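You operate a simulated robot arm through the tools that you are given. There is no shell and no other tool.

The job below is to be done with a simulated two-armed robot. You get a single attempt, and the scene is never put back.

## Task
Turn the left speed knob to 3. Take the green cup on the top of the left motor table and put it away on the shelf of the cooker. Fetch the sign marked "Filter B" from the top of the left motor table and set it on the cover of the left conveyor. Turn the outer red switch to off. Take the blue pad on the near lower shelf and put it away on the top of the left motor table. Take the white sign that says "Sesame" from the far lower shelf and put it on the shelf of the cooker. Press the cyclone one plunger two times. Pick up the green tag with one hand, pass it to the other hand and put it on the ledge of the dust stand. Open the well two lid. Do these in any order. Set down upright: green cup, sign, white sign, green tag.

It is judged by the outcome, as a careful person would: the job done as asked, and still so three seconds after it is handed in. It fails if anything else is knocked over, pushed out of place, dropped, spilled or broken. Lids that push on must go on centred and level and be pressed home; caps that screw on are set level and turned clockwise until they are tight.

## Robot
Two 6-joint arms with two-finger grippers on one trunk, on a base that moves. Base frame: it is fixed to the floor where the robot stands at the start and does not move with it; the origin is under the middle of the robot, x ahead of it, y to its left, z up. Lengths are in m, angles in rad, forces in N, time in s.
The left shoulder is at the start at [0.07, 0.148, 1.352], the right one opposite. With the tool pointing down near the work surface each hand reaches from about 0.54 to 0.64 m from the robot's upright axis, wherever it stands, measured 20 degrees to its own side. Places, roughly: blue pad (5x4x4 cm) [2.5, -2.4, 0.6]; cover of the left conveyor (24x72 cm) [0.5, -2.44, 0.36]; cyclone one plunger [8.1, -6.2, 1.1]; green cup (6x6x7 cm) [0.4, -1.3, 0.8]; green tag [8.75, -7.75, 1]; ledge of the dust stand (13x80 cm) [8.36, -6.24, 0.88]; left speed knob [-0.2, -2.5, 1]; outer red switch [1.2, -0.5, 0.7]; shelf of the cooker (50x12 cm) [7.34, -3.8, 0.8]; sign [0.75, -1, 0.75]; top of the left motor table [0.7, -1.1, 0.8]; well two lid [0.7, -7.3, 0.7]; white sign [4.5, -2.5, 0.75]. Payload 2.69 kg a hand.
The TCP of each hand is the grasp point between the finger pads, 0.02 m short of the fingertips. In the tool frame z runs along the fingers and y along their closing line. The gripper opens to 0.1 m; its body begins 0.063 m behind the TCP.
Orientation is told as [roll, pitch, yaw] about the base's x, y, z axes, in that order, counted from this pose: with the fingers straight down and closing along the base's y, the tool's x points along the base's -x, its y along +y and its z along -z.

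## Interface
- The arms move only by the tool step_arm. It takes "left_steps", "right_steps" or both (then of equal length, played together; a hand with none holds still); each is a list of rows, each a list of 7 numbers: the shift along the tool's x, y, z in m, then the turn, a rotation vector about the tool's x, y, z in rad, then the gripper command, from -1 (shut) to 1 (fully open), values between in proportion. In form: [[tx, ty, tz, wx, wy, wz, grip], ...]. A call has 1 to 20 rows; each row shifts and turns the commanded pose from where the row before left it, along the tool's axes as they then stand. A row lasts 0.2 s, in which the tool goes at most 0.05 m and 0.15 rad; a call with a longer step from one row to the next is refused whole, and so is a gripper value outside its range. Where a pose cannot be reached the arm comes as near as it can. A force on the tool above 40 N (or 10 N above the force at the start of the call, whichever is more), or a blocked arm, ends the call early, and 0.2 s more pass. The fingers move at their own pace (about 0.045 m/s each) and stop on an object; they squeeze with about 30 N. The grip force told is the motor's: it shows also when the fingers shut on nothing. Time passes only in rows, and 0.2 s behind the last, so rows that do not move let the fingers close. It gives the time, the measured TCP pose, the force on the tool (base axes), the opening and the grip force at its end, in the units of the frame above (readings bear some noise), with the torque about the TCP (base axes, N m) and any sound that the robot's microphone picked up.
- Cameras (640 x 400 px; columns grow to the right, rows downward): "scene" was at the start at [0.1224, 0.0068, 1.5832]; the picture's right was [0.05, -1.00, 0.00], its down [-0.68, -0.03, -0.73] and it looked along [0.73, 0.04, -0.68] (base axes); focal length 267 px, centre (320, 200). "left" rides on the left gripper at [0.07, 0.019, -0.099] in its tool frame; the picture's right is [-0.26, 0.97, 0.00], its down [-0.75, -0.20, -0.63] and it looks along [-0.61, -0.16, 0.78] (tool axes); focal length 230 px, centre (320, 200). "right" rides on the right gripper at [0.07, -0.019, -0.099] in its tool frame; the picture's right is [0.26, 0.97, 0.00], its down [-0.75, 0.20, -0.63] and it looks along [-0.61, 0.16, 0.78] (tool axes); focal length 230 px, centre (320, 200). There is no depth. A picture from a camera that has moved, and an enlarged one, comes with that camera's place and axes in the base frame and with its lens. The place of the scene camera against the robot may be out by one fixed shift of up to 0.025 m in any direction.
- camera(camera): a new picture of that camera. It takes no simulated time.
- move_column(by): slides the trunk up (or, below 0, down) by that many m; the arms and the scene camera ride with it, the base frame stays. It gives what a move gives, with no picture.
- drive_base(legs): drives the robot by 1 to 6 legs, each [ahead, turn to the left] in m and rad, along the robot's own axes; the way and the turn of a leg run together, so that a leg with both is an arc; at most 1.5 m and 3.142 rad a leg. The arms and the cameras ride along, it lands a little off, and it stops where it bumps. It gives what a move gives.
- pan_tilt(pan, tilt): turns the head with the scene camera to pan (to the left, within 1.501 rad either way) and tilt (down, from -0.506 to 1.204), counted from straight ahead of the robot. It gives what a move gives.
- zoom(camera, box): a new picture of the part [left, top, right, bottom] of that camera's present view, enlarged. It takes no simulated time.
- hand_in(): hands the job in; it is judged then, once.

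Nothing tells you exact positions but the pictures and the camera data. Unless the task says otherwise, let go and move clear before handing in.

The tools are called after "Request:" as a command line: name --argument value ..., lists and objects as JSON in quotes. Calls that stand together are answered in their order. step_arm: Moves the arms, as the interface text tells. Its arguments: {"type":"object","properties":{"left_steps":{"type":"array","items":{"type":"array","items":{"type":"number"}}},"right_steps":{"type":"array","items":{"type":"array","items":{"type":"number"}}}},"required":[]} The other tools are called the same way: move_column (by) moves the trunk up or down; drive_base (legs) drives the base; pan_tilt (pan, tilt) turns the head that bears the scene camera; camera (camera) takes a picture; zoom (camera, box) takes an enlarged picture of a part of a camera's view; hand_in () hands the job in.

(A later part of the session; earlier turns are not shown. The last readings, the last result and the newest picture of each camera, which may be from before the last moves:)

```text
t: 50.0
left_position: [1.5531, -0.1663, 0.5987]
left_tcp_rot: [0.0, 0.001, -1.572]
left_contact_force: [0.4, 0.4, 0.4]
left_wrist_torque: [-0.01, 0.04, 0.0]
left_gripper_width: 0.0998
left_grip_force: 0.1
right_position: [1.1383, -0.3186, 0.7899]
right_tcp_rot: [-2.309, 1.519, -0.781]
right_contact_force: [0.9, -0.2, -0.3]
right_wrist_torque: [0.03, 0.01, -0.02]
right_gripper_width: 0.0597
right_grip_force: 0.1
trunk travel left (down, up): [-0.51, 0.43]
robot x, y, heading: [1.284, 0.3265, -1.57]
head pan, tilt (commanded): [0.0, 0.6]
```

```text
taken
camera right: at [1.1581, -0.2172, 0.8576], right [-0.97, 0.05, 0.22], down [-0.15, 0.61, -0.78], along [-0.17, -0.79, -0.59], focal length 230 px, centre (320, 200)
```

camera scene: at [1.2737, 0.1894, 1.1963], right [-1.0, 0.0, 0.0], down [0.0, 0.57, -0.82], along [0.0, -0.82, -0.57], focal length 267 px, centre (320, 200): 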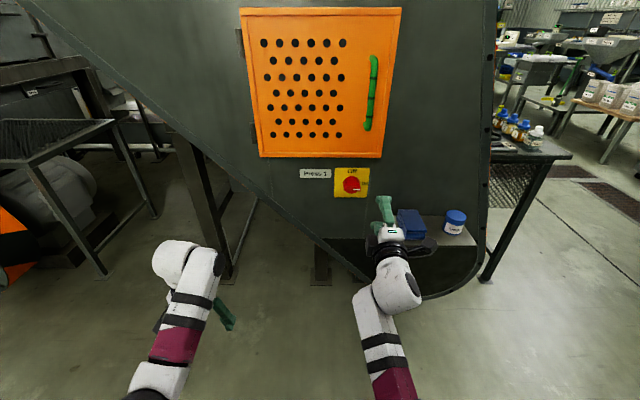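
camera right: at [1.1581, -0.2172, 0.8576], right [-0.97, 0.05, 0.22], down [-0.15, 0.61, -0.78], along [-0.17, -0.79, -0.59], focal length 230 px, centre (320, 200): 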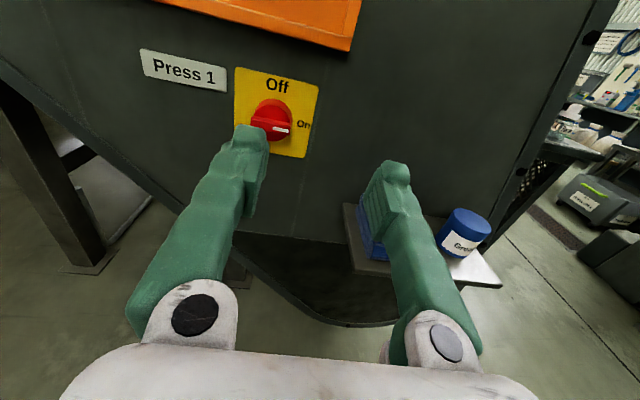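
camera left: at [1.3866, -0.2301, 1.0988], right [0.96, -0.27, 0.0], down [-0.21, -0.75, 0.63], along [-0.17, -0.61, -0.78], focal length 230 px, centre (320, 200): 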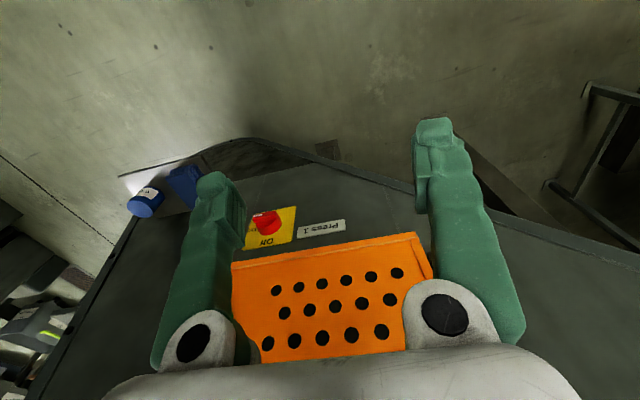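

The right wrist reaches -180° without any problem, so the right hand can do it: grip at -90°, then turn counter-clockwise to -180°. I'll roll back to -90°, align with the ridge, and drive closer.

Request:
step_arm --right_steps '[[-0.026, -0.023, 0, 0.044, -0.035, -0.038, 0.2], [-0.026, -0.023, 0, 0, 0, 0, 0.2], [0, 0, 0, 0, 0, 0.1428, 0.2], [0, 0, 0, 0, 0, 0.1428, 0.2], [0, 0, 0, 0, 0, 0.1428, 0.2], [0, 0, 0, 0, 0, 0.1428, 0.2], [0, 0, 0, 0, 0, 0.1428, 0.2], [0, 0, 0, 0, 0, 0.1428, 0.2], [0, 0, 0, 0, 0, 0.1428, 0.2], [0, 0, 0, 0, 0, 0.1428, 0.2], [0, 0, 0, 0, 0, 0.1428, 0.2], [0, 0, 0, 0, 0, 0.1428, 0.2], [0, 0, 0, 0, 0, 0.1428, 0.2]]'

Request:
drive_base --legs '[[0.13, 0]]'

Request:
camera --camera "right"

```text
t: 52.8
left_position: [1.5528, -0.1658, 0.5992]
left_tcp_rot: [0.0, 0.0, -1.573]
left_contact_force: [0.0, 0.1, -0.1]
left_wrist_torque: [-0.01, 0.0, 0.0]
left_gripper_width: 0.1
left_grip_force: 0.1
right_position: [1.1858, -0.32, 0.7387]
right_tcp_rot: [-1.572, -0.006, 0.004]
right_contact_force: [0.0, 0.0, -0.6]
right_wrist_torque: [0.0, 0.0, 0.01]
right_gripper_width: 0.0602
right_grip_force: 0.0
trunk travel left (down, up): [-0.51, 0.43]
robot x, y, heading: [1.2814, 0.3265, -1.573]
head pan, tilt (commanded): [0.0, 0.6]
```

```text
t: 54.1
left_position: [1.5515, -0.2985, 0.5994]
left_tcp_rot: [0.0, -0.001, -1.572]
left_contact_force: [0.2, -0.4, -0.1]
left_wrist_torque: [0.02, 0.03, 0.02]
left_gripper_width: 0.1001
left_grip_force: 0.1
right_position: [1.1845, -0.451, 0.7378]
right_tcp_rot: [-1.571, -0.005, 0.003]
right_contact_force: [-0.1, -0.7, -0.6]
right_wrist_torque: [-0.02, 0.03, 0.04]
right_gripper_width: 0.06
right_grip_force: 0.1
trunk travel left (down, up): [-0.51, 0.43]
robot x, y, heading: [1.2846, 0.1948, -1.577]
head pan, tilt (commanded): [0.0, 0.6]
```

```text
taken
camera right: at [1.1149, -0.3526, 0.7568], right [-0.25, 0.0, -0.97], down [0.75, 0.63, -0.2], along [0.61, -0.78, -0.16], focal length 230 px, centre (320, 200)
```

right: 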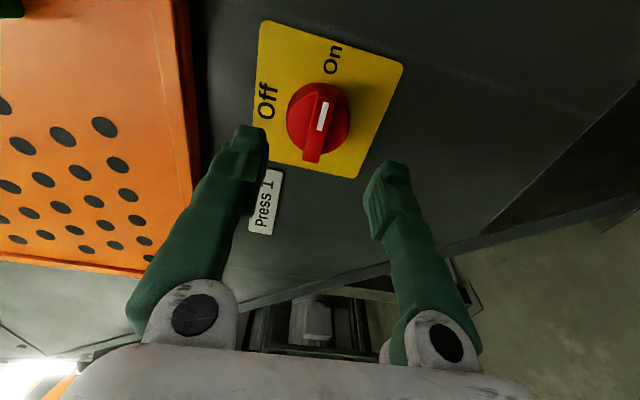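

The ridge is centred between the fingers. Now I'll advance 7 cm and grip it.

Request:
step_arm --right_steps '[[0.002, -0.002, 0.02, 0, 0, 0, 0.2], [0, 0, 0.02, 0, 0, 0, 0.2], [0, 0, 0.02, 0, 0, 0, 0.2], [0, 0, 0.01, 0, 0, 0, 0.2]]'

Request:
camera --camera "right"

```text
t: 55.1
left_position: [1.5528, -0.2992, 0.6001]
left_tcp_rot: [0.0, 0.001, -1.572]
left_contact_force: [0.2, -0.1, -0.8]
left_wrist_torque: [0.02, 0.0, -0.02]
left_gripper_width: 0.1
left_grip_force: 0.0
right_position: [1.1835, -0.5213, 0.7407]
right_tcp_rot: [-1.573, -0.004, 0.002]
right_contact_force: [0.2, -1.0, -0.6]
right_wrist_torque: [0.01, 0.01, 0.01]
right_gripper_width: 0.0603
right_grip_force: 0.1
trunk travel left (down, up): [-0.51, 0.43]
robot x, y, heading: [1.2843, 0.1935, -1.57]
head pan, tilt (commanded): [0.0, 0.6]
```

```text
taken
camera right: at [1.1133, -0.4224, 0.7599], right [-0.25, 0.0, -0.97], down [0.75, 0.63, -0.2], along [0.61, -0.78, -0.16], focal length 230 px, centre (320, 200)
```

right: 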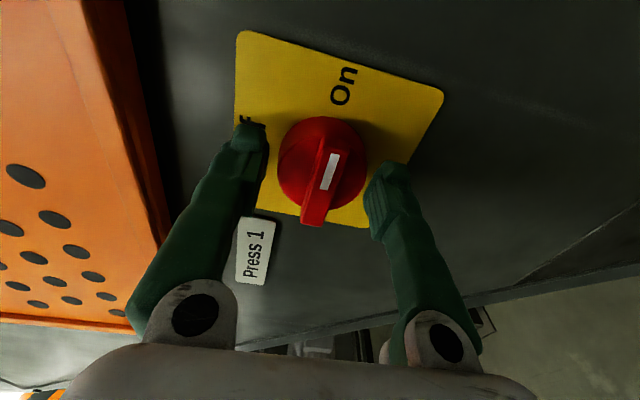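

Request:
step_arm --right_steps '[[0, 0, 0, 0, 0, 0, -1], [0, 0, 0, 0, 0, 0, -1], [0, 0, 0, 0, 0, 0, -1], [0, 0, 0, 0, 0, 0, -1], [0, 0, 0, 0, 0, 0, -1]]'

Request:
camera --camera "right"

```text
t: 56.3
left_position: [1.5515, -0.2983, 0.5985]
left_tcp_rot: [0.001, 0.0, -1.573]
left_contact_force: [0.2, 1.0, -0.1]
left_wrist_torque: [-0.05, 0.0, -0.01]
left_gripper_width: 0.1001
left_grip_force: 0.0
right_position: [1.1836, -0.5212, 0.7397]
right_tcp_rot: [-1.571, -0.003, 0.0]
right_contact_force: [0.4, 2.9, -4.8]
right_wrist_torque: [0.07, 0.0, 0.03]
right_gripper_width: 0.0501
right_grip_force: 45.4
trunk travel left (down, up): [-0.51, 0.43]
robot x, y, heading: [1.2829, 0.1961, -1.572]
head pan, tilt (commanded): [0.0, 0.6]
```

```text
taken
camera right: at [1.1132, -0.4225, 0.7591], right [-0.25, 0.0, -0.97], down [0.75, 0.63, -0.2], along [0.61, -0.78, -0.16], focal length 230 px, centre (320, 200)
```

right: 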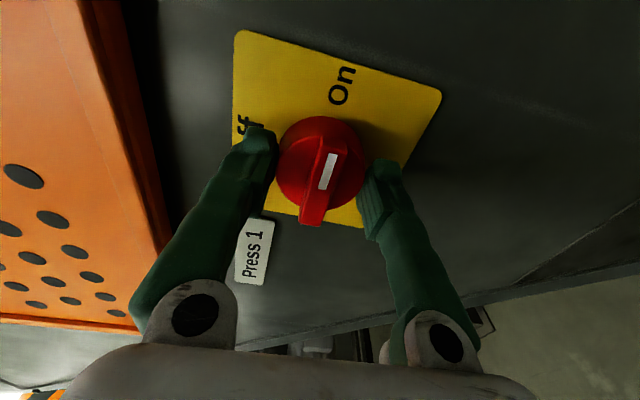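

The fingers hold the knob's round body, 5 cm across. I'll turn it counter-clockwise a quarter turn.

Request:
step_arm --right_steps '[[0, 0, 0, 0, 0, -0.1428, -1], [0, 0, 0, 0, 0, -0.1428, -1], [0, 0, 0, 0, 0, -0.1428, -1], [0, 0, 0, 0, 0, -0.1428, -1]]'

Request:
camera --camera "right"

```text
t: 57.3
left_position: [1.5538, -0.2989, 0.5988]
left_tcp_rot: [0.0, 0.0, -1.573]
left_contact_force: [-0.9, -0.3, 0.5]
left_wrist_torque: [-0.02, 0.01, 0.01]
left_gripper_width: 0.1001
left_grip_force: 0.1
right_position: [1.1819, -0.522, 0.7404]
right_tcp_rot: [-1.57, 0.57, 0.002]
right_contact_force: [1.2, 5.7, -3.9]
right_wrist_torque: [0.4, -0.05, 0.28]
right_gripper_width: 0.05
right_grip_force: 44.8
trunk travel left (down, up): [-0.51, 0.43]
robot x, y, heading: [1.2841, 0.1937, -1.571]
head pan, tilt (commanded): [0.0, 0.6]
```

```text
taken
camera right: at [1.1343, -0.4222, 0.7938], right [-0.74, 0.0, -0.67], down [0.52, 0.63, -0.57], along [0.43, -0.78, -0.46], focal length 230 px, centre (320, 200)
```

right: 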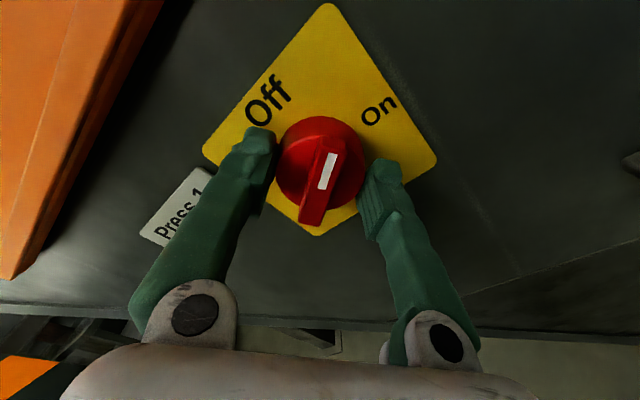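

The knob is turning with the hand, so I'll finish the quarter turn.

Request:
step_arm --right_steps '[[0, 0, 0, 0, 0, -0.1428, -1], [0, 0, 0, 0, 0, -0.1428, -1], [0, 0, 0, 0, 0, -0.1428, -1], [0, 0, 0, 0, 0, -0.1428, -1], [0, 0, 0, 0, 0, -0.1428, -1], [0, 0, 0, 0, 0, -0.1428, -1], [0, 0, 0, 0, 0, -0.1428, -1]]'

Request:
camera --camera "right"

```text
t: 58.9
left_position: [1.5525, -0.2975, 0.5978]
left_tcp_rot: [0.0, 0.0, -1.573]
left_contact_force: [-0.1, 0.0, -0.4]
left_wrist_torque: [0.04, -0.01, 0.01]
left_gripper_width: 0.0997
left_grip_force: 0.1
right_position: [1.1827, -0.5207, 0.7391]
right_tcp_rot: [-2.031, 1.569, -0.455]
right_contact_force: [-0.2, 0.7, -4.7]
right_wrist_torque: [0.33, -0.15, -0.07]
right_gripper_width: 0.0498
right_grip_force: 45.0
trunk travel left (down, up): [-0.51, 0.43]
robot x, y, heading: [1.2822, 0.197, -1.572]
head pan, tilt (commanded): [0.0, 0.6]
```

```text
taken
camera right: at [1.2012, -0.422, 0.81], right [-0.97, 0.0, 0.26], down [-0.2, 0.63, -0.75], along [-0.16, -0.78, -0.61], focal length 230 px, centre (320, 200)
```

right: 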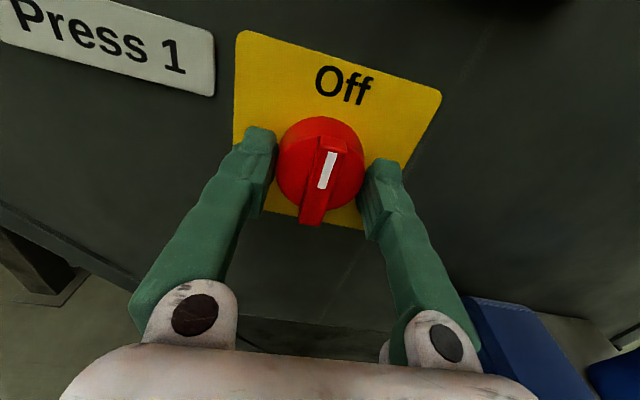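

The switch now points up at "Off". I'll release, back straight out, and check it.

Request:
step_arm --right_steps '[[0, 0, 0, 0, 0, 0, 0.3], [0, 0, 0, 0, 0, 0, 0.3], [0, 0, 0, 0, 0, 0, 0.3], [0, 0, -0.03, 0, 0, 0, 0.3], [0, 0, -0.04, 0, 0, 0, 0.3], [0, 0, -0.04, 0, 0, 0, 0.3]]'

Request:
camera --camera "right"

```text
t: 60.5
left_position: [1.5519, -0.299, 0.5987]
left_tcp_rot: [-0.002, -0.002, -1.576]
left_contact_force: [-0.1, 0.2, 0.0]
left_wrist_torque: [-0.01, 0.04, 0.0]
left_gripper_width: 0.1001
left_grip_force: 0.1
right_position: [1.1375, -0.4175, 0.7369]
right_tcp_rot: [1.766, 1.451, -2.98]
right_contact_force: [-0.1, -0.5, 0.0]
right_wrist_torque: [0.0, 0.01, 0.0]
right_gripper_width: 0.0651
right_grip_force: 0.1
trunk travel left (down, up): [-0.51, 0.43]
robot x, y, heading: [1.2851, 0.1933, -1.574]
head pan, tilt (commanded): [0.0, 0.6]
stopped in row 6 (right hand): the arm was blocked; the commanded pose is now the measured one
```

```text
taken
camera right: at [1.1679, -0.3177, 0.8037], right [-0.93, 0.04, 0.37], down [-0.27, 0.62, -0.74], along [-0.26, -0.78, -0.57], focal length 230 px, centre (320, 200)
```

right: 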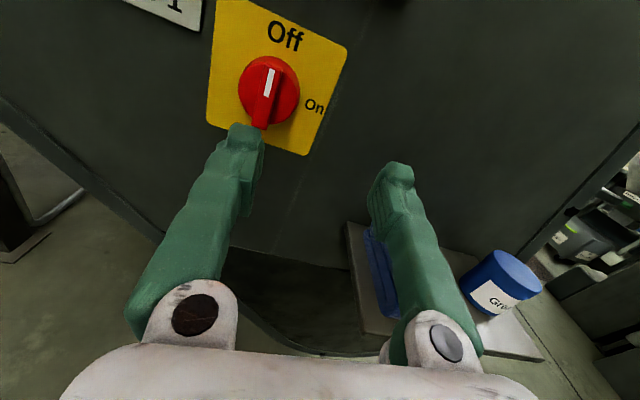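

The switch is at "Off". I'll back away from the panel, straighten the right wrist, and raise the trunk before going round to the motor table.

Request:
drive_base --legs '[[-0.2, 0]]'

Request:
step_arm --right_steps '[[0, 0, 0.02, 0, 0, 0.15, 0.3], [0, 0, 0.02, 0, 0, 0.15, 0.3], [0, 0, 0, 0, 0, 0.15, 0.3], [0, 0, 0, 0, 0, 0.15, 0.3], [0, 0, 0, 0, 0, 0.15, 0.3], [0, 0, 0, 0, 0, 0.15, 0.3], [0, 0, 0, 0, 0, 0.15, 0.3], [0, 0, 0, 0, 0, 0.15, 0.3], [0, 0, 0, 0, 0, 0.15, 0.3], [0, 0, 0, 0, 0, 0.15, 0.3], [0, 0, 0, 0, 0, 0.15, 0.3], [0, 0, 0, 0, 0, 0.15, 0.3], [0, 0, 0, 0, 0, 0.15, 0.3], [0, 0, 0, 0, 0, 0.15, 0.3], [0, 0, 0, 0, 0, 0.15, 0.3], [0, 0, 0, 0, 0, 0.15, 0.3], [0, 0, 0, 0, 0, 0.15, 0.3], [0, 0, 0, 0, 0, 0.15, 0.3], [0, 0, 0, 0, 0, 0.15, 0.3], [0, 0, 0, 0, 0, 0.15, 0.3]]'

```text
t: 62.1
left_position: [1.5504, -0.0996, 0.5991]
left_tcp_rot: [-0.002, -0.004, -1.577]
left_contact_force: [-0.7, -0.2, 0.4]
left_wrist_torque: [-0.04, -0.02, 0.02]
left_gripper_width: 0.0997
left_grip_force: 0.2
right_position: [1.137, -0.2164, 0.7386]
right_tcp_rot: [1.774, 1.453, -2.974]
right_contact_force: [-0.1, -0.8, -0.8]
right_wrist_torque: [-0.02, 0.01, -0.01]
right_gripper_width: 0.0649
right_grip_force: 0.1
trunk travel left (down, up): [-0.51, 0.43]
robot x, y, heading: [1.2848, 0.3975, -1.575]
head pan, tilt (commanded): [0.0, 0.6]
```

```text
t: 66.3
left_position: [1.5504, -0.1001, 0.5992]
left_tcp_rot: [0.001, 0.0, -1.579]
left_contact_force: [0.2, 1.3, 0.1]
left_wrist_torque: [-0.04, -0.01, 0.02]
left_gripper_width: 0.0999
left_grip_force: 0.0
right_position: [1.1349, -0.2575, 0.7403]
right_tcp_rot: [-1.662, -1.314, 0.054]
right_contact_force: [-0.5, 0.4, 0.4]
right_wrist_torque: [0.01, -0.01, 0.02]
right_gripper_width: 0.065
right_grip_force: 0.1
trunk travel left (down, up): [-0.51, 0.43]
robot x, y, heading: [1.2841, 0.3953, -1.578]
head pan, tilt (commanded): [0.0, 0.6]
```

Request:
step_arm --right_steps '[[0, 0, 0, 0, 0, 0.128, 0.3], [0, 0, 0, 0, 0, 0.128, 0.3], [0.0127, 0, -0.0136, 0, 0.1428, 0, 1], [0.0145, 0, -0.0117, 0, 0.1428, 0, 1], [0.016, 0, -0.0095, 0, 0.1428, 0, 1], [0.0172, 0, -0.0071, 0, 0.1428, 0, 1], [0.018, 0, -0.0046, 0, 0.1428, 0, 1], [0.0185, 0, -0.002, 0, 0.1428, 0, 1], [0.0186, 0, 0.0007, 0, 0.1428, 0, 1], [0.0183, 0, 0.0033, 0, 0.1428, 0, 1], [0.0176, 0, 0.0059, 0, 0.1428, 0, 1], [0.0166, 0, 0.0083, 0, 0.1428, 0, 1], [0.0153, 0, 0.0106, 0, 0.1428, 0, 1]]' --left_steps '[[0, -0.02, 0, 0, 0, 0, 1], [0, -0.02, 0, 0, 0, 0, 1], [0, -0.02, 0, 0, 0, 0, 1], [0, -0.02, 0, 0, 0, 0, 1], [0, 0, 0, 0, 0, 0, 1], [0, 0, 0, 0, 0, 0, 1], [0, 0, 0, 0, 0, 0, 1], [0, 0, 0, 0, 0, 0, 1], [0, 0, 0, 0, 0, 0, 1], [0, 0, 0, 0, 0, 0, 1], [0, 0, 0, 0, 0, 0, 1], [0, 0, 0, 0, 0, 0, 1], [0, 0, 0, 0, 0, 0, 1]]'

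Request:
camera --camera "scene"

```text
t: 69.1
left_position: [1.4697, -0.0996, 0.5989]
left_tcp_rot: [0.003, 0.0, -1.577]
left_contact_force: [0.0, 1.0, -0.2]
left_wrist_torque: [0.03, 0.0, 0.02]
left_gripper_width: 0.0999
left_grip_force: 0.0
right_position: [1.1354, -0.1214, 0.598]
right_tcp_rot: [-0.002, -0.077, -1.63]
right_contact_force: [0.4, 0.3, -0.2]
right_wrist_torque: [-0.01, 0.01, 0.01]
right_gripper_width: 0.1001
right_grip_force: 0.0
right hand out of reach, approached as far as the arm can: row 3
trunk travel left (down, up): [-0.51, 0.43]
robot x, y, heading: [1.2826, 0.3963, -1.578]
head pan, tilt (commanded): [0.0, 0.6]
```

```text
taken
camera scene: at [1.2734, 0.2578, 1.1963], right [-1.0, 0.01, 0.0], down [0.0, 0.57, -0.82], along [-0.01, -0.82, -0.57], focal length 267 px, centre (320, 200)
```

scene: 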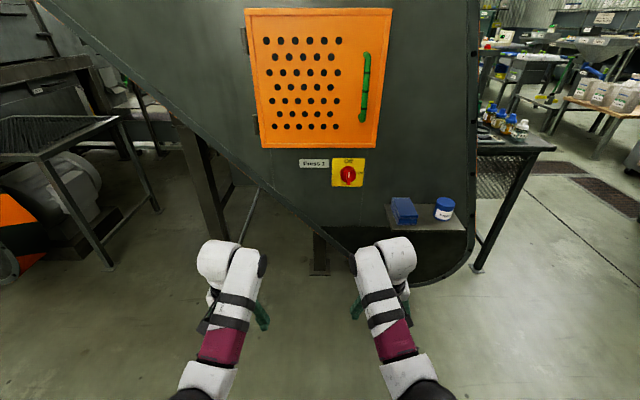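

The right arm is back to fingers-down. I'll raise the trunk and drive around the guard to the open side of the motor table.

Request:
step_arm --right_steps '[[0, 0, 0, 0, 0.077, -0.05, 1]]'

Request:
move_column --by 0.4

Request:
drive_base --legs '[[0, -1.252], [1.45, 0], [0, 1.07]]'

Request:
camera --camera "scene"

```text
t: 69.5
left_position: [1.4709, -0.0988, 0.5986]
left_tcp_rot: [0.0, 0.002, -1.578]
left_contact_force: [-0.3, 0.1, -0.2]
left_wrist_torque: [0.01, 0.02, 0.0]
left_gripper_width: 0.0998
left_grip_force: 0.1
right_position: [1.1351, -0.1225, 0.5986]
right_tcp_rot: [-0.004, -0.003, -1.58]
right_contact_force: [0.2, 0.7, -0.3]
right_wrist_torque: [0.0, 0.0, -0.02]
right_gripper_width: 0.0999
right_grip_force: 0.0
trunk travel left (down, up): [-0.51, 0.43]
robot x, y, heading: [1.2869, 0.3953, -1.579]
head pan, tilt (commanded): [0.0, 0.6]
```

```text
t: 73.3
left_position: [1.4702, -0.0994, 0.9992]
left_tcp_rot: [0.0, 0.0, -1.578]
left_contact_force: [-0.8, 0.1, -0.3]
left_wrist_torque: [0.0, 0.01, -0.02]
left_gripper_width: 0.1
left_grip_force: 0.0
right_position: [1.1365, -0.1225, 0.9998]
right_tcp_rot: [-0.005, -0.004, -1.58]
right_contact_force: [-0.8, 0.1, -0.1]
right_wrist_torque: [0.01, -0.01, 0.03]
right_gripper_width: 0.1003
right_grip_force: 0.0
trunk travel left (down, up): [-0.91, 0.03]
robot x, y, heading: [1.2866, 0.3919, -1.577]
head pan, tilt (commanded): [0.0, 0.6]
```

```text
t: 86.3
left_position: [-0.0247, -0.5321, 0.9991]
left_tcp_rot: [0.001, 0.0, -1.792]
left_contact_force: [0.4, 0.4, -0.6]
left_wrist_torque: [0.0, 0.01, 0.01]
left_gripper_width: 0.1001
left_grip_force: 0.0
right_position: [-0.3564, -0.4837, 0.9978]
right_tcp_rot: [-0.004, -0.003, -1.794]
right_contact_force: [0.1, -0.6, -0.2]
right_wrist_torque: [-0.02, 0.0, 0.0]
right_gripper_width: 0.1
right_grip_force: 0.0
trunk travel left (down, up): [-0.91, 0.03]
robot x, y, heading: [-0.0968, -0.0091, -1.789]
head pan, tilt (commanded): [0.0, 0.6]
```

```text
taken
camera scene: at [-0.1415, -0.1429, 1.5963], right [-0.98, 0.22, 0.0], down [0.12, 0.55, -0.82], along [-0.18, -0.81, -0.57], focal length 267 px, centre (320, 200)
```

scene: 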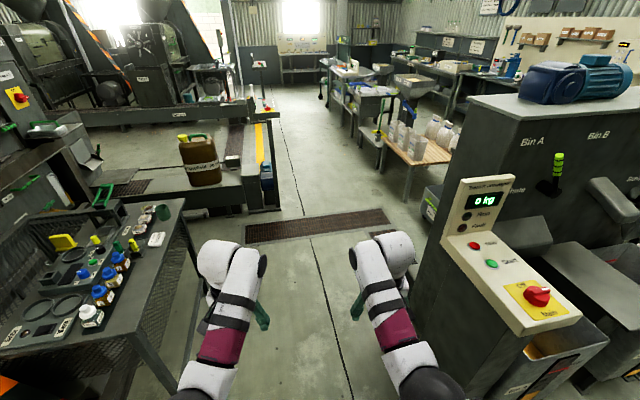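

Request:
drive_base --legs '[[0, 0.17], [0.95, 0]]'

Request:
pan_tilt --pan 0.9 --tilt 0.75

Request:
camera --camera "scene"

```text
t: 92.0
left_position: [0.0167, -1.4612, 1.0]
left_tcp_rot: [-0.002, -0.001, -1.622]
left_contact_force: [-0.4, 0.5, -0.7]
left_wrist_torque: [-0.03, 0.01, 0.02]
left_gripper_width: 0.1001
left_grip_force: 0.0
right_position: [-0.3182, -1.4712, 0.9984]
right_tcp_rot: [-0.003, -0.003, -1.623]
right_contact_force: [0.3, 0.5, 1.0]
right_wrist_torque: [-0.04, 0.0, 0.0]
right_gripper_width: 0.1
right_grip_force: 0.1
trunk travel left (down, up): [-0.91, 0.03]
robot x, y, heading: [-0.1472, -0.9605, -1.62]
head pan, tilt (commanded): [0.0, 0.6]
```

```text
t: 93.2
left_position: [0.0167, -1.4637, 0.9996]
left_tcp_rot: [-0.002, 0.001, -1.62]
left_contact_force: [-0.3, 0.0, -0.4]
left_wrist_torque: [-0.02, 0.01, 0.01]
left_gripper_width: 0.1002
left_grip_force: 0.1
right_position: [-0.3174, -1.4716, 0.999]
right_tcp_rot: [-0.006, -0.003, -1.621]
right_contact_force: [0.3, 0.6, -0.1]
right_wrist_torque: [-0.03, -0.02, 0.02]
right_gripper_width: 0.1001
right_grip_force: 0.0
trunk travel left (down, up): [-0.91, 0.03]
robot x, y, heading: [-0.1481, -0.9637, -1.624]
head pan, tilt (commanded): [0.901, 0.75]
```

```text
taken
camera scene: at [-0.0983, -1.0637, 1.5835], right [-0.66, -0.75, 0.0], down [-0.51, 0.45, -0.73], along [0.55, -0.48, -0.68], focal length 267 px, centre (320, 200)
```

scene: 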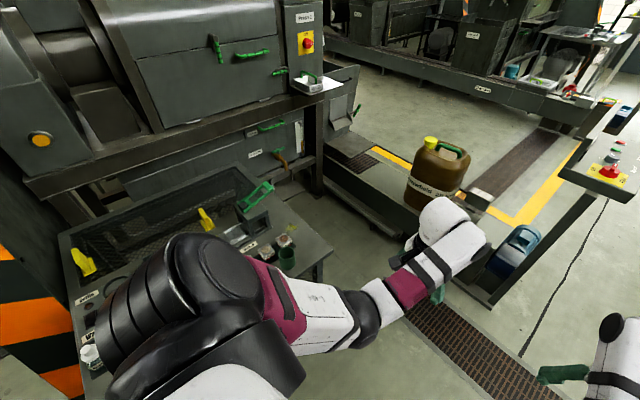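

The left arm blocks the view of the table. I'll turn the base left to face the table and look again.

Request:
drive_base --legs '[[0, 1.62]]'

Request:
pan_tilt --pan 0.0 --tilt 0.7

Request:
camera --camera "scene"

Request:
zoom --camera "scene" --box '[180, 80, 500, 280]'

Request:
camera --camera "right"

Request:
camera --camera "left"

```text
t: 97.6
left_position: [0.34, -0.7597, 0.9983]
left_tcp_rot: [-0.001, 0.001, 0.025]
left_contact_force: [0.2, 0.0, 0.0]
left_wrist_torque: [0.02, -0.01, 0.02]
left_gripper_width: 0.1
left_grip_force: 0.0
right_position: [0.3728, -1.0939, 0.9981]
right_tcp_rot: [-0.002, -0.003, 0.024]
right_contact_force: [-0.2, 0.0, -0.4]
right_wrist_torque: [-0.02, 0.01, 0.0]
right_gripper_width: 0.0998
right_grip_force: 0.1
trunk travel left (down, up): [-0.91, 0.03]
robot x, y, heading: [-0.1467, -0.9605, 0.031]
head pan, tilt (commanded): [0.901, 0.75]
```

```text
t: 98.8
left_position: [0.3405, -0.7607, 0.998]
left_tcp_rot: [-0.003, 0.0, 0.024]
left_contact_force: [-0.1, -0.3, 0.0]
left_wrist_torque: [0.01, 0.03, 0.02]
left_gripper_width: 0.0999
left_grip_force: 0.0
right_position: [0.374, -1.0931, 0.9972]
right_tcp_rot: [-0.007, -0.005, 0.024]
right_contact_force: [-0.5, 0.2, -0.1]
right_wrist_torque: [0.01, 0.02, -0.04]
right_gripper_width: 0.1
right_grip_force: 0.0
trunk travel left (down, up): [-0.91, 0.03]
robot x, y, heading: [-0.1502, -0.9633, 0.031]
head pan, tilt (commanded): [0.0, 0.7]
```

```text
taken
camera scene: at [-0.0231, -0.9555, 1.5877], right [0.03, -1.0, 0.0], down [-0.64, -0.02, -0.76], along [0.76, 0.02, -0.64], focal length 267 px, centre (320, 200)
```

scene: 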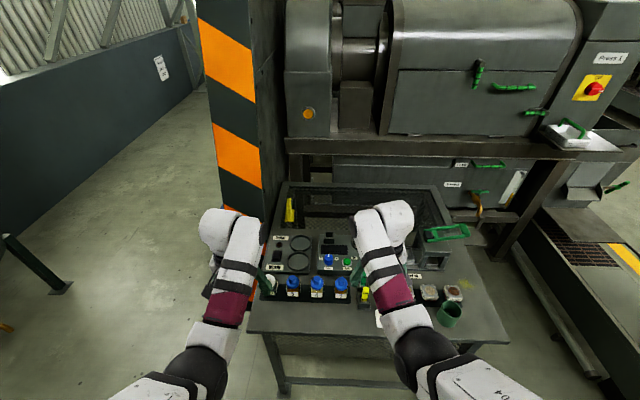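

```text
2.00 times, centred on (340, 180) of scene
camera zoom: at [-0.0231, -0.9555, 1.5877], right [0.03, -1.0, 0.0], down [-0.64, -0.02, -0.76], along [0.76, 0.02, -0.64], focal length 534 px, centre (280, 240)
```

zoom: 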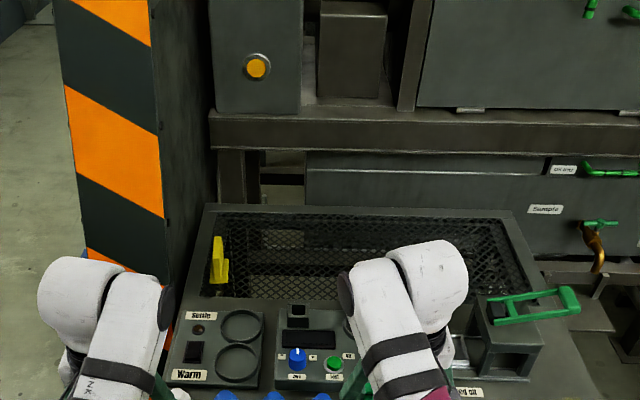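

```text
taken
camera right: at [0.3037, -1.1134, 1.0979], right [-0.28, 0.96, -0.01], down [0.74, 0.22, 0.63], along [0.61, 0.17, -0.78], focal length 230 px, centre (320, 200)
```

right: 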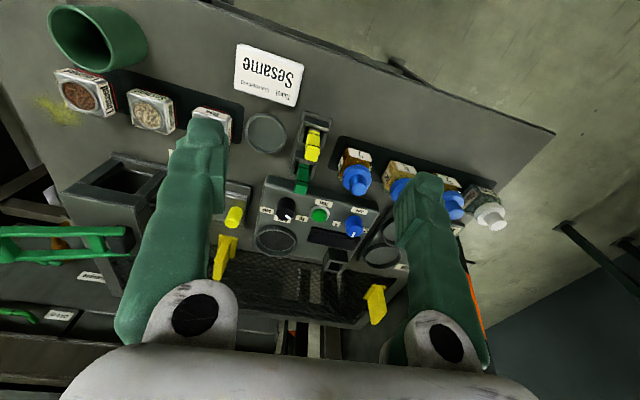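

```text
taken
camera left: at [0.2692, -0.7425, 1.0978], right [0.23, 0.97, 0.0], down [0.76, -0.18, 0.63], along [0.61, -0.15, -0.78], focal length 230 px, centre (320, 200)
```

left: 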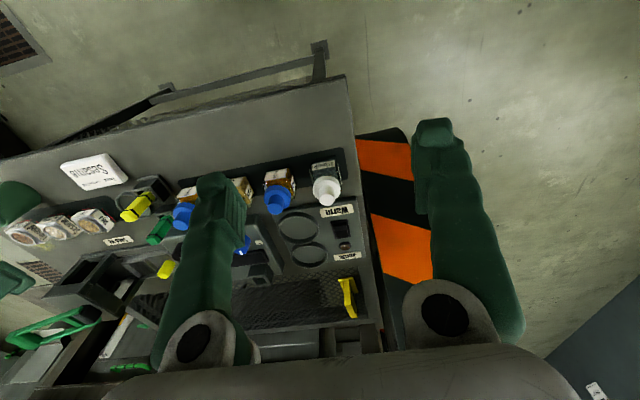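

There are two yellow signs, near (0.84, -0.80), which reads "Wet", and near (0.755, -1.20), whose text must face the other way. I'll drive on toward the conveyor side so I can read the second sign and see the speed knob.

Request:
drive_base --legs '[[0, -1.6], [0.65, 0]]'

Request:
pan_tilt --pan 0.0 --tilt 0.6

Request:
camera --camera "scene"

Request:
pan_tilt --pan 1.5 --tilt 0.5

Request:
camera --camera "scene"

```text
t: 106.3
left_position: [0.0239, -2.1144, 0.9983]
left_tcp_rot: [-0.002, -0.001, -1.59]
left_contact_force: [0.0, -0.2, -0.3]
left_wrist_torque: [0.01, 0.02, 0.01]
left_gripper_width: 0.1001
left_grip_force: 0.1
right_position: [-0.3113, -2.1331, 0.9994]
right_tcp_rot: [-0.006, -0.005, -1.591]
right_contact_force: [-0.1, 0.5, 0.0]
right_wrist_torque: [-0.01, 0.0, -0.01]
right_gripper_width: 0.1002
right_grip_force: 0.1
trunk travel left (down, up): [-0.91, 0.03]
robot x, y, heading: [-0.1551, -1.6232, -1.59]
head pan, tilt (commanded): [0.0, 0.7]
```

```text
t: 107.0
left_position: [0.0236, -2.1146, 0.9979]
left_tcp_rot: [-0.001, 0.0, -1.59]
left_contact_force: [0.3, 0.4, 0.7]
left_wrist_torque: [0.02, 0.0, -0.01]
left_gripper_width: 0.1001
left_grip_force: 0.0
right_position: [-0.3113, -2.1346, 0.9997]
right_tcp_rot: [-0.003, -0.005, -1.592]
right_contact_force: [0.6, -0.7, 0.1]
right_wrist_torque: [0.04, -0.01, -0.02]
right_gripper_width: 0.1001
right_grip_force: 0.1
trunk travel left (down, up): [-0.91, 0.03]
robot x, y, heading: [-0.1532, -1.6193, -1.588]
head pan, tilt (commanded): [0.0, 0.6]
```

```text
taken
camera scene: at [-0.1692, -1.7554, 1.5963], right [-1.0, 0.02, 0.0], down [0.01, 0.57, -0.82], along [-0.02, -0.82, -0.57], focal length 267 px, centre (320, 200)
```

scene: 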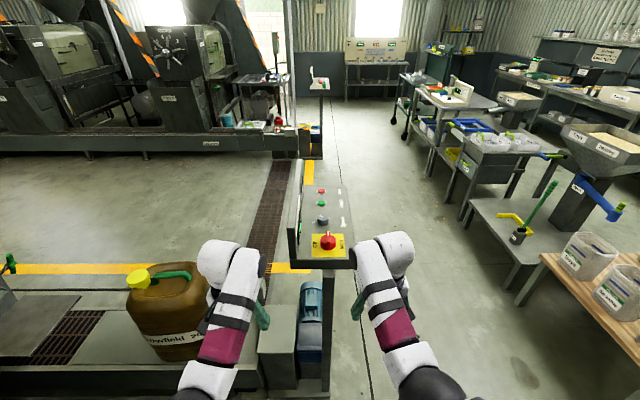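

```text
t: 108.6
left_position: [0.0234, -2.1157, 0.9985]
left_tcp_rot: [-0.002, 0.001, -1.591]
left_contact_force: [-0.3, 1.4, 1.3]
left_wrist_torque: [0.0, 0.03, 0.01]
left_gripper_width: 0.1001
left_grip_force: 0.0
right_position: [-0.311, -2.1331, 0.997]
right_tcp_rot: [-0.005, -0.003, -1.593]
right_contact_force: [-0.5, 0.6, -0.1]
right_wrist_torque: [-0.01, -0.04, 0.0]
right_gripper_width: 0.1
right_grip_force: 0.1
trunk travel left (down, up): [-0.91, 0.03]
robot x, y, heading: [-0.1556, -1.6187, -1.585]
head pan, tilt (commanded): [1.499, 0.499]
```

```text
taken
camera scene: at [-0.077, -1.6757, 1.6054], right [-0.09, -1.0, 0.0], down [-0.48, 0.04, -0.88], along [0.87, -0.08, -0.48], focal length 267 px, centre (320, 200)
```

scene: 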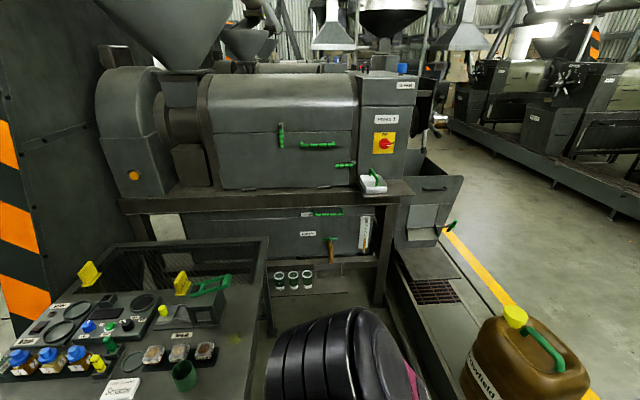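

Request:
zoom --camera "scene" --box '[0, 230, 240, 400]'

Request:
zoom --camera "scene" --box '[160, 260, 220, 300]'

Request:
zoom --camera "scene" --box '[60, 250, 120, 290]'

Request:
zoom --camera "scene" --box '[330, 150, 640, 400]'

```text
2.35 times, centred on (120, 315) of scene
camera zoom: at [-0.077, -1.6757, 1.6054], right [-0.09, -1.0, 0.0], down [-0.48, 0.04, -0.88], along [0.87, -0.08, -0.48], focal length 628 px, centre (791, -71)
```

zoom: 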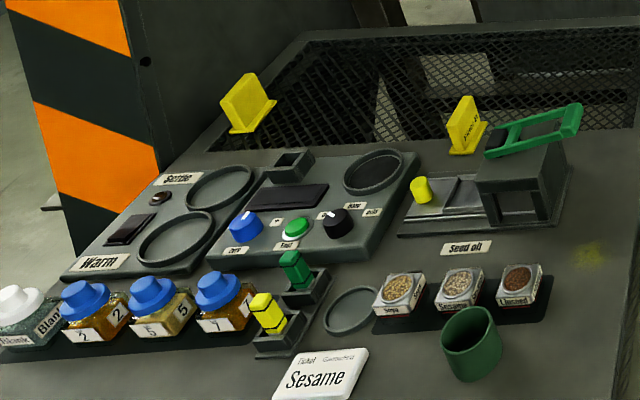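

```text
10.00 times, centred on (190, 280) of scene
camera zoom: at [-0.077, -1.6757, 1.6054], right [-0.09, -1.0, 0.0], down [-0.48, 0.04, -0.88], along [0.87, -0.08, -0.48], focal length 2671 px, centre (1620, -600)
```

zoom: 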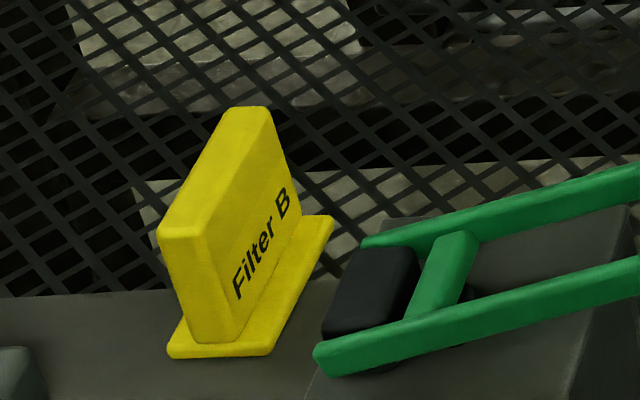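

```text
10.00 times, centred on (90, 270) of scene
camera zoom: at [-0.077, -1.6757, 1.6054], right [-0.09, -1.0, 0.0], down [-0.48, 0.04, -0.88], along [0.87, -0.08, -0.48], focal length 2671 px, centre (2620, -500)
```

zoom: 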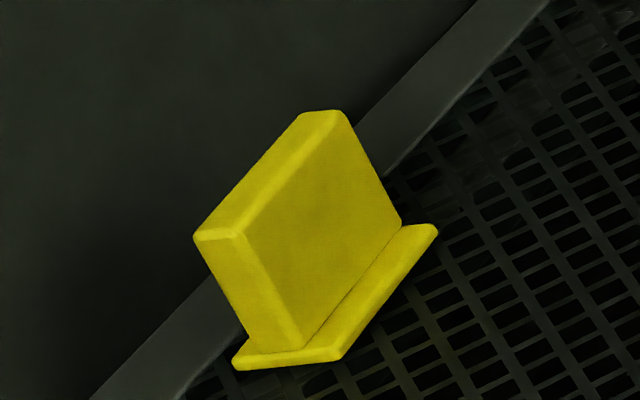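

```text
1.60 times, centred on (485, 275) of scene
camera zoom: at [-0.077, -1.6757, 1.6054], right [-0.09, -1.0, 0.0], down [-0.48, 0.04, -0.88], along [0.87, -0.08, -0.48], focal length 427 px, centre (56, 80)
```

zoom: 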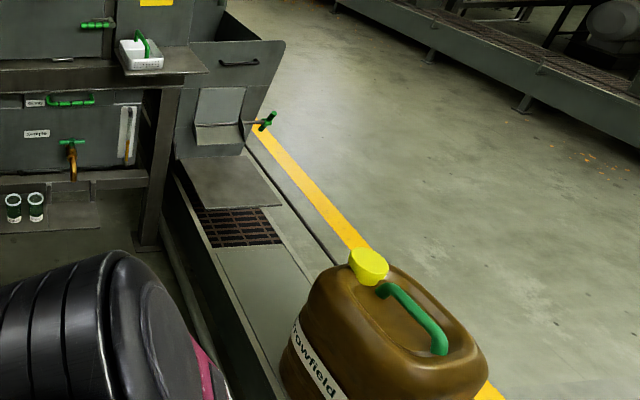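

The sign near (0.75, -1.19) reads "Filter B", so that is the one to fetch. A brown jug stands on the conveyor cover. Now I'll look at the speed-knob console and the cover more closely.

Request:
pan_tilt --pan 0.0 --tilt 0.75

Request:
zoom --camera "scene" --box '[270, 100, 390, 240]'

Request:
zoom --camera "scene" --box '[0, 120, 340, 400]'

Request:
camera --camera "left"

Request:
camera --camera "right"

```text
t: 110.2
left_position: [0.023, -2.1158, 0.9987]
left_tcp_rot: [-0.001, -0.001, -1.591]
left_contact_force: [0.6, 0.2, 0.1]
left_wrist_torque: [0.0, 0.03, 0.02]
left_gripper_width: 0.1001
left_grip_force: 0.1
right_position: [-0.3119, -2.1344, 0.9982]
right_tcp_rot: [-0.004, -0.001, -1.593]
right_contact_force: [0.0, -0.4, 0.1]
right_wrist_torque: [-0.03, -0.03, 0.02]
right_gripper_width: 0.1
right_grip_force: 0.1
trunk travel left (down, up): [-0.91, 0.03]
robot x, y, heading: [-0.1572, -1.6221, -1.587]
head pan, tilt (commanded): [0.0, 0.75]
```

```text
2.86 times, centred on (330, 170) of scene
camera zoom: at [-0.169, -1.7503, 1.5835], right [-1.0, 0.02, 0.0], down [0.01, 0.68, -0.73], along [-0.01, -0.73, -0.68], focal length 763 px, centre (291, 286)
```

zoom: 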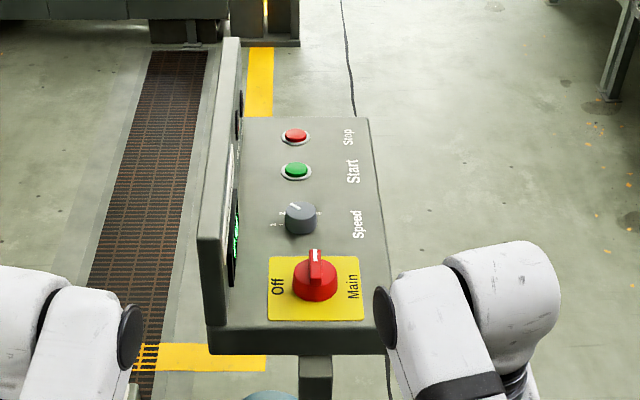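

```text
1.43 times, centred on (170, 260) of scene
camera zoom: at [-0.169, -1.7503, 1.5835], right [-1.0, 0.02, 0.0], down [0.01, 0.68, -0.73], along [-0.01, -0.73, -0.68], focal length 382 px, centre (534, 114)
```

zoom: 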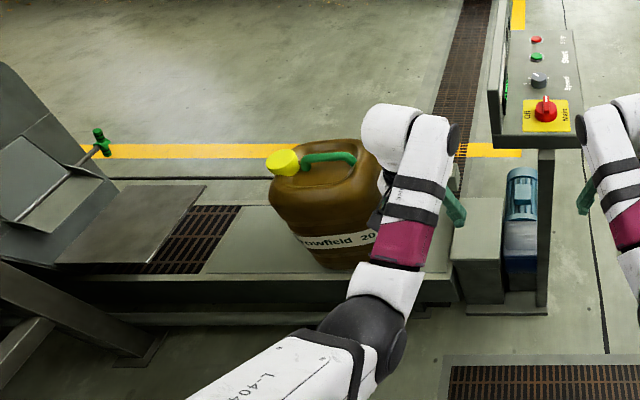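

```text
taken
camera left: at [0.0431, -2.0456, 1.0977], right [0.96, -0.28, 0.0], down [-0.21, -0.75, 0.63], along [-0.18, -0.61, -0.78], focal length 230 px, centre (320, 200)
```

left: 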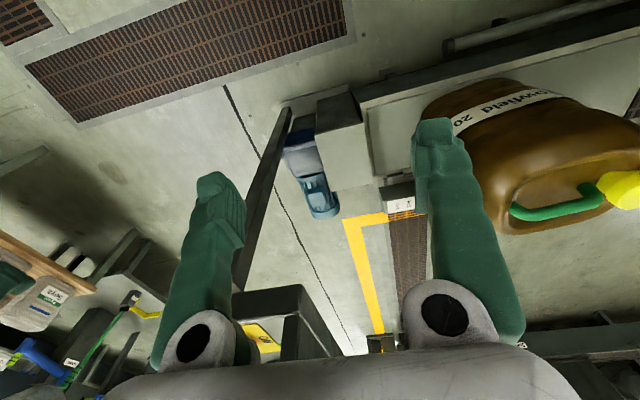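

```text
taken
camera right: at [-0.3278, -2.0637, 1.0979], right [0.97, 0.24, -0.01], down [0.19, -0.75, 0.63], along [0.15, -0.61, -0.78], focal length 230 px, centre (320, 200)
```

right: 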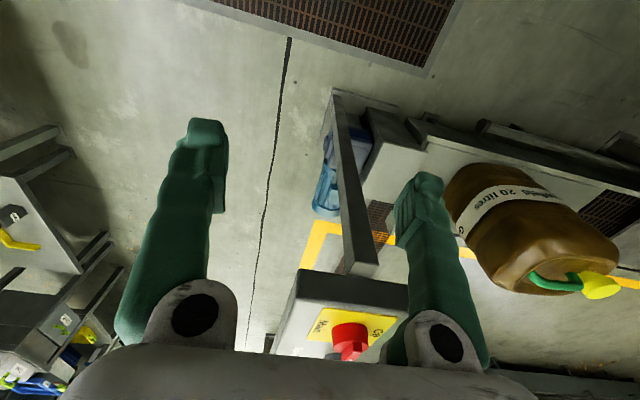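

Request:
zoom --camera "scene" --box '[310, 160, 360, 195]'

```text
11.43 times, centred on (335, 178) of scene
camera zoom: at [-0.169, -1.7503, 1.5835], right [-1.0, 0.02, 0.0], down [0.01, 0.68, -0.73], along [-0.01, -0.73, -0.68], focal length 3053 px, centre (149, 457)
```

zoom: 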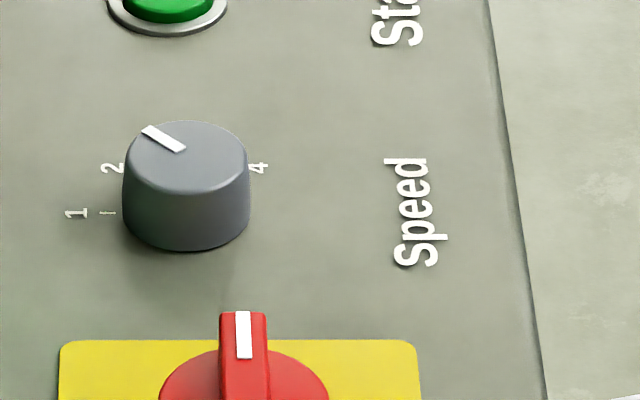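

The speed knob's pointer is at 2, with 3 a further 45° clockwise seen from above. I'll lift both hands clear of the console first, then drive in so the right hand comes over the knob.

Request:
move_column --by 0.03

Request:
step_arm --right_steps '[[0, 0, -0.04, 0, 0, 0, 1], [0, 0, -0.04, 0, 0, 0, 1], [0, 0, -0.04, 0, 0, 0, 1]]' --left_steps '[[0, 0, -0.04, 0, 0, 0, 1], [0, 0, -0.04, 0, 0, 0, 1], [0, 0, -0.04, 0, 0, 0, 1]]'

```text
t: 111.0
left_position: [0.0231, -2.1156, 1.0282]
left_tcp_rot: [-0.003, 0.001, -1.591]
left_contact_force: [-0.4, 0.4, 0.1]
left_wrist_torque: [0.0, -0.02, -0.01]
left_gripper_width: 0.1001
left_grip_force: 0.1
right_position: [-0.3114, -2.1335, 1.0286]
right_tcp_rot: [-0.007, -0.003, -1.591]
right_contact_force: [-0.3, -0.9, 0.4]
right_wrist_torque: [0.0, 0.0, 0.0]
right_gripper_width: 0.0998
right_grip_force: 0.1
trunk travel left (down, up): [-0.94, 0.0]
robot x, y, heading: [-0.1556, -1.6215, -1.594]
head pan, tilt (commanded): [0.0, 0.75]
```

```text
t: 111.8
left_position: [0.0178, -2.1759, 1.0898]
left_tcp_rot: [-0.001, 0.002, -1.591]
left_contact_force: [0.3, 0.0, -0.4]
left_wrist_torque: [0.0, 0.01, -0.01]
left_gripper_width: 0.0997
left_grip_force: 0.1
left hand out of reach, approached as far as the arm can: row 1, 2, 3
right_position: [-0.304, -2.1801, 1.1139]
right_tcp_rot: [-0.006, -0.002, -1.593]
right_contact_force: [-0.4, 0.6, -1.0]
right_wrist_torque: [0.04, 0.04, 0.0]
right_gripper_width: 0.1001
right_grip_force: 0.0
right hand out of reach, approached as far as the arm can: row 1, 2, 3
trunk travel left (down, up): [-0.94, 0.0]
robot x, y, heading: [-0.1596, -1.62, -1.589]
head pan, tilt (commanded): [0.0, 0.75]
```

Request:
step_arm --right_steps '[[-0.04, 0, 0, 0, 0, 0, 1], [-0.04, 0, 0, 0, 0, 0, 1]]' --left_steps '[[-0.04, 0, 0, 0, 0, 0, 1], [-0.04, 0, 0, 0, 0, 0, 1]]'

Request:
camera --camera "right"

```text
t: 112.4
left_position: [0.0161, -2.2353, 1.088]
left_tcp_rot: [-0.004, -0.001, -1.592]
left_contact_force: [-0.4, -0.1, 0.1]
left_wrist_torque: [0.02, -0.03, -0.02]
left_gripper_width: 0.0999
left_grip_force: 0.1
left hand out of reach, approached as far as the arm can: row 2
right_position: [-0.3056, -2.2307, 1.1146]
right_tcp_rot: [-0.004, -0.003, -1.593]
right_contact_force: [0.2, -0.5, -0.2]
right_wrist_torque: [0.04, 0.01, 0.02]
right_gripper_width: 0.0999
right_grip_force: 0.1
right hand out of reach, approached as far as the arm can: row 2
trunk travel left (down, up): [-0.94, 0.0]
robot x, y, heading: [-0.1559, -1.6204, -1.593]
head pan, tilt (commanded): [0.0, 0.75]
```

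```text
taken
camera right: at [-0.3224, -2.1599, 1.213], right [0.97, 0.24, 0.0], down [0.19, -0.75, 0.63], along [0.15, -0.61, -0.78], focal length 230 px, centre (320, 200)
```

right: 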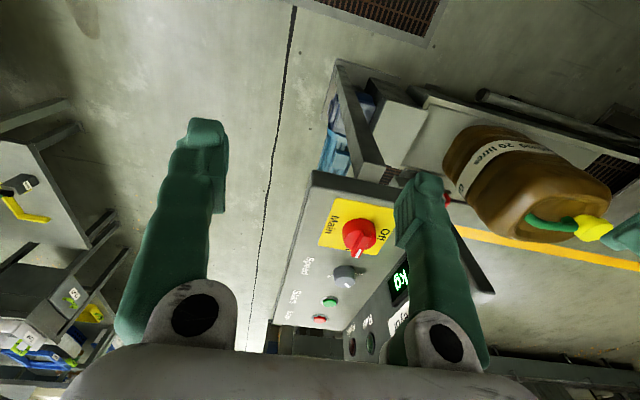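

Triangulating with the wrist camera puts the speed knob top near [-0.188, -2.515, 0.967]. I'll drive in with the hands raised.

Request:
drive_base --legs '[[0.27, 0], [0, 0.2]]'

Request:
camera --camera "right"

Request:
camera --camera "scene"

```text
t: 114.8
left_position: [0.0443, -2.4864, 1.0958]
left_tcp_rot: [0.004, -0.009, -1.524]
left_contact_force: [-0.8, 0.1, -0.6]
left_wrist_torque: [0.0, -0.08, -0.02]
left_gripper_width: 0.0999
left_grip_force: 0.1
right_position: [-0.2755, -2.5029, 1.1221]
right_tcp_rot: [-0.005, -0.017, -1.532]
right_contact_force: [-1.4, -0.7, -0.8]
right_wrist_torque: [0.09, -0.03, 0.02]
right_gripper_width: 0.1001
right_grip_force: 0.0
trunk travel left (down, up): [-0.94, 0.0]
robot x, y, heading: [-0.1627, -1.8914, -1.528]
head pan, tilt (commanded): [0.0, 0.75]
stopped in leg 2: the robot was blocked; the commanded pose is now the measured one
```

```text
taken
camera right: at [-0.2962, -2.4336, 1.22], right [0.96, 0.3, -0.01], down [0.23, -0.73, 0.64], along [0.18, -0.62, -0.77], focal length 230 px, centre (320, 200)
```

right: 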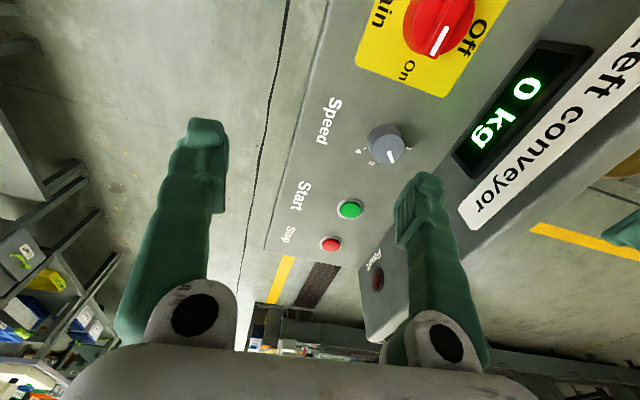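

```text
taken
camera scene: at [-0.1747, -2.0207, 1.613], right [-1.0, -0.04, -0.01], down [-0.02, 0.68, -0.73], along [0.03, -0.73, -0.68], focal length 267 px, centre (320, 200)
```

scene: 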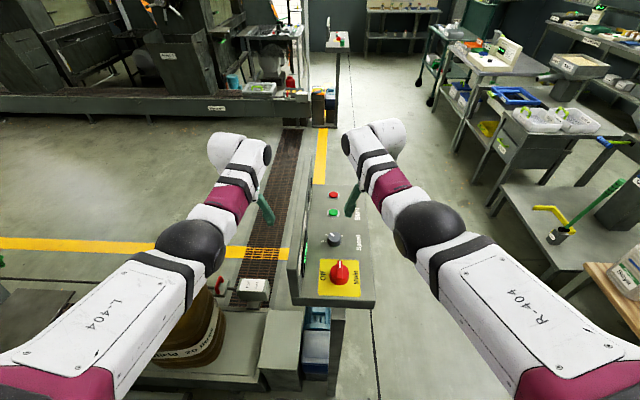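

The turn was blocked part-way. I'll check what it touched before doing anything else.

Request:
pan_tilt --pan 0.4 --tilt 1.2

Request:
camera --camera "scene"

Request:
camera --camera "left"

```text
t: 115.7
left_position: [0.0535, -2.4865, 1.0939]
left_tcp_rot: [-0.001, -0.007, -1.521]
left_contact_force: [0.0, 0.4, 0.0]
left_wrist_torque: [-0.03, 0.01, 0.0]
left_gripper_width: 0.1001
left_grip_force: 0.1
right_position: [-0.2684, -2.5058, 1.1218]
right_tcp_rot: [-0.01, -0.018, -1.528]
right_contact_force: [0.1, -0.5, -0.5]
right_wrist_torque: [0.01, 0.02, 0.0]
right_gripper_width: 0.1003
right_grip_force: 0.0
trunk travel left (down, up): [-0.94, 0.0]
robot x, y, heading: [-0.1583, -1.8897, -1.529]
head pan, tilt (commanded): [0.4, 1.201]
```

```text
taken
camera scene: at [-0.1436, -1.9899, 1.5812], right [-0.9, -0.43, 0.0], down [-0.4, 0.84, -0.36], along [0.15, -0.33, -0.93], focal length 267 px, centre (320, 200)
```

scene: 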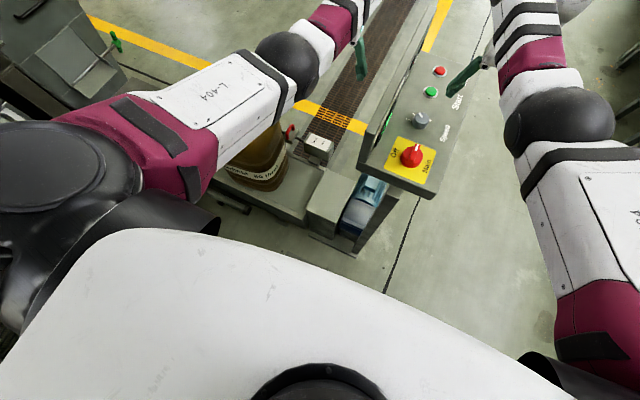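

```text
taken
camera left: at [0.0672, -2.4152, 1.1924], right [0.98, -0.21, 0.0], down [-0.16, -0.75, 0.64], along [-0.13, -0.62, -0.77], focal length 230 px, centre (320, 200)
```

left: 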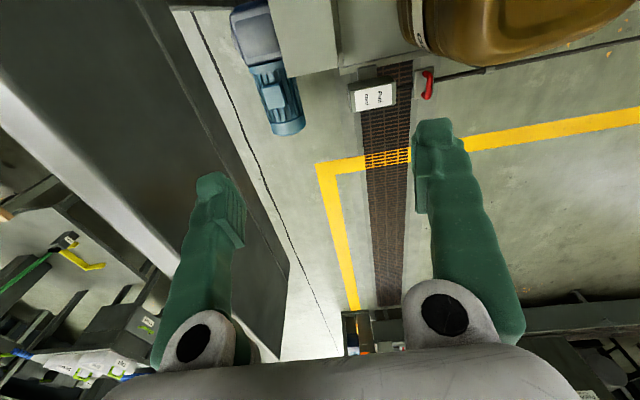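

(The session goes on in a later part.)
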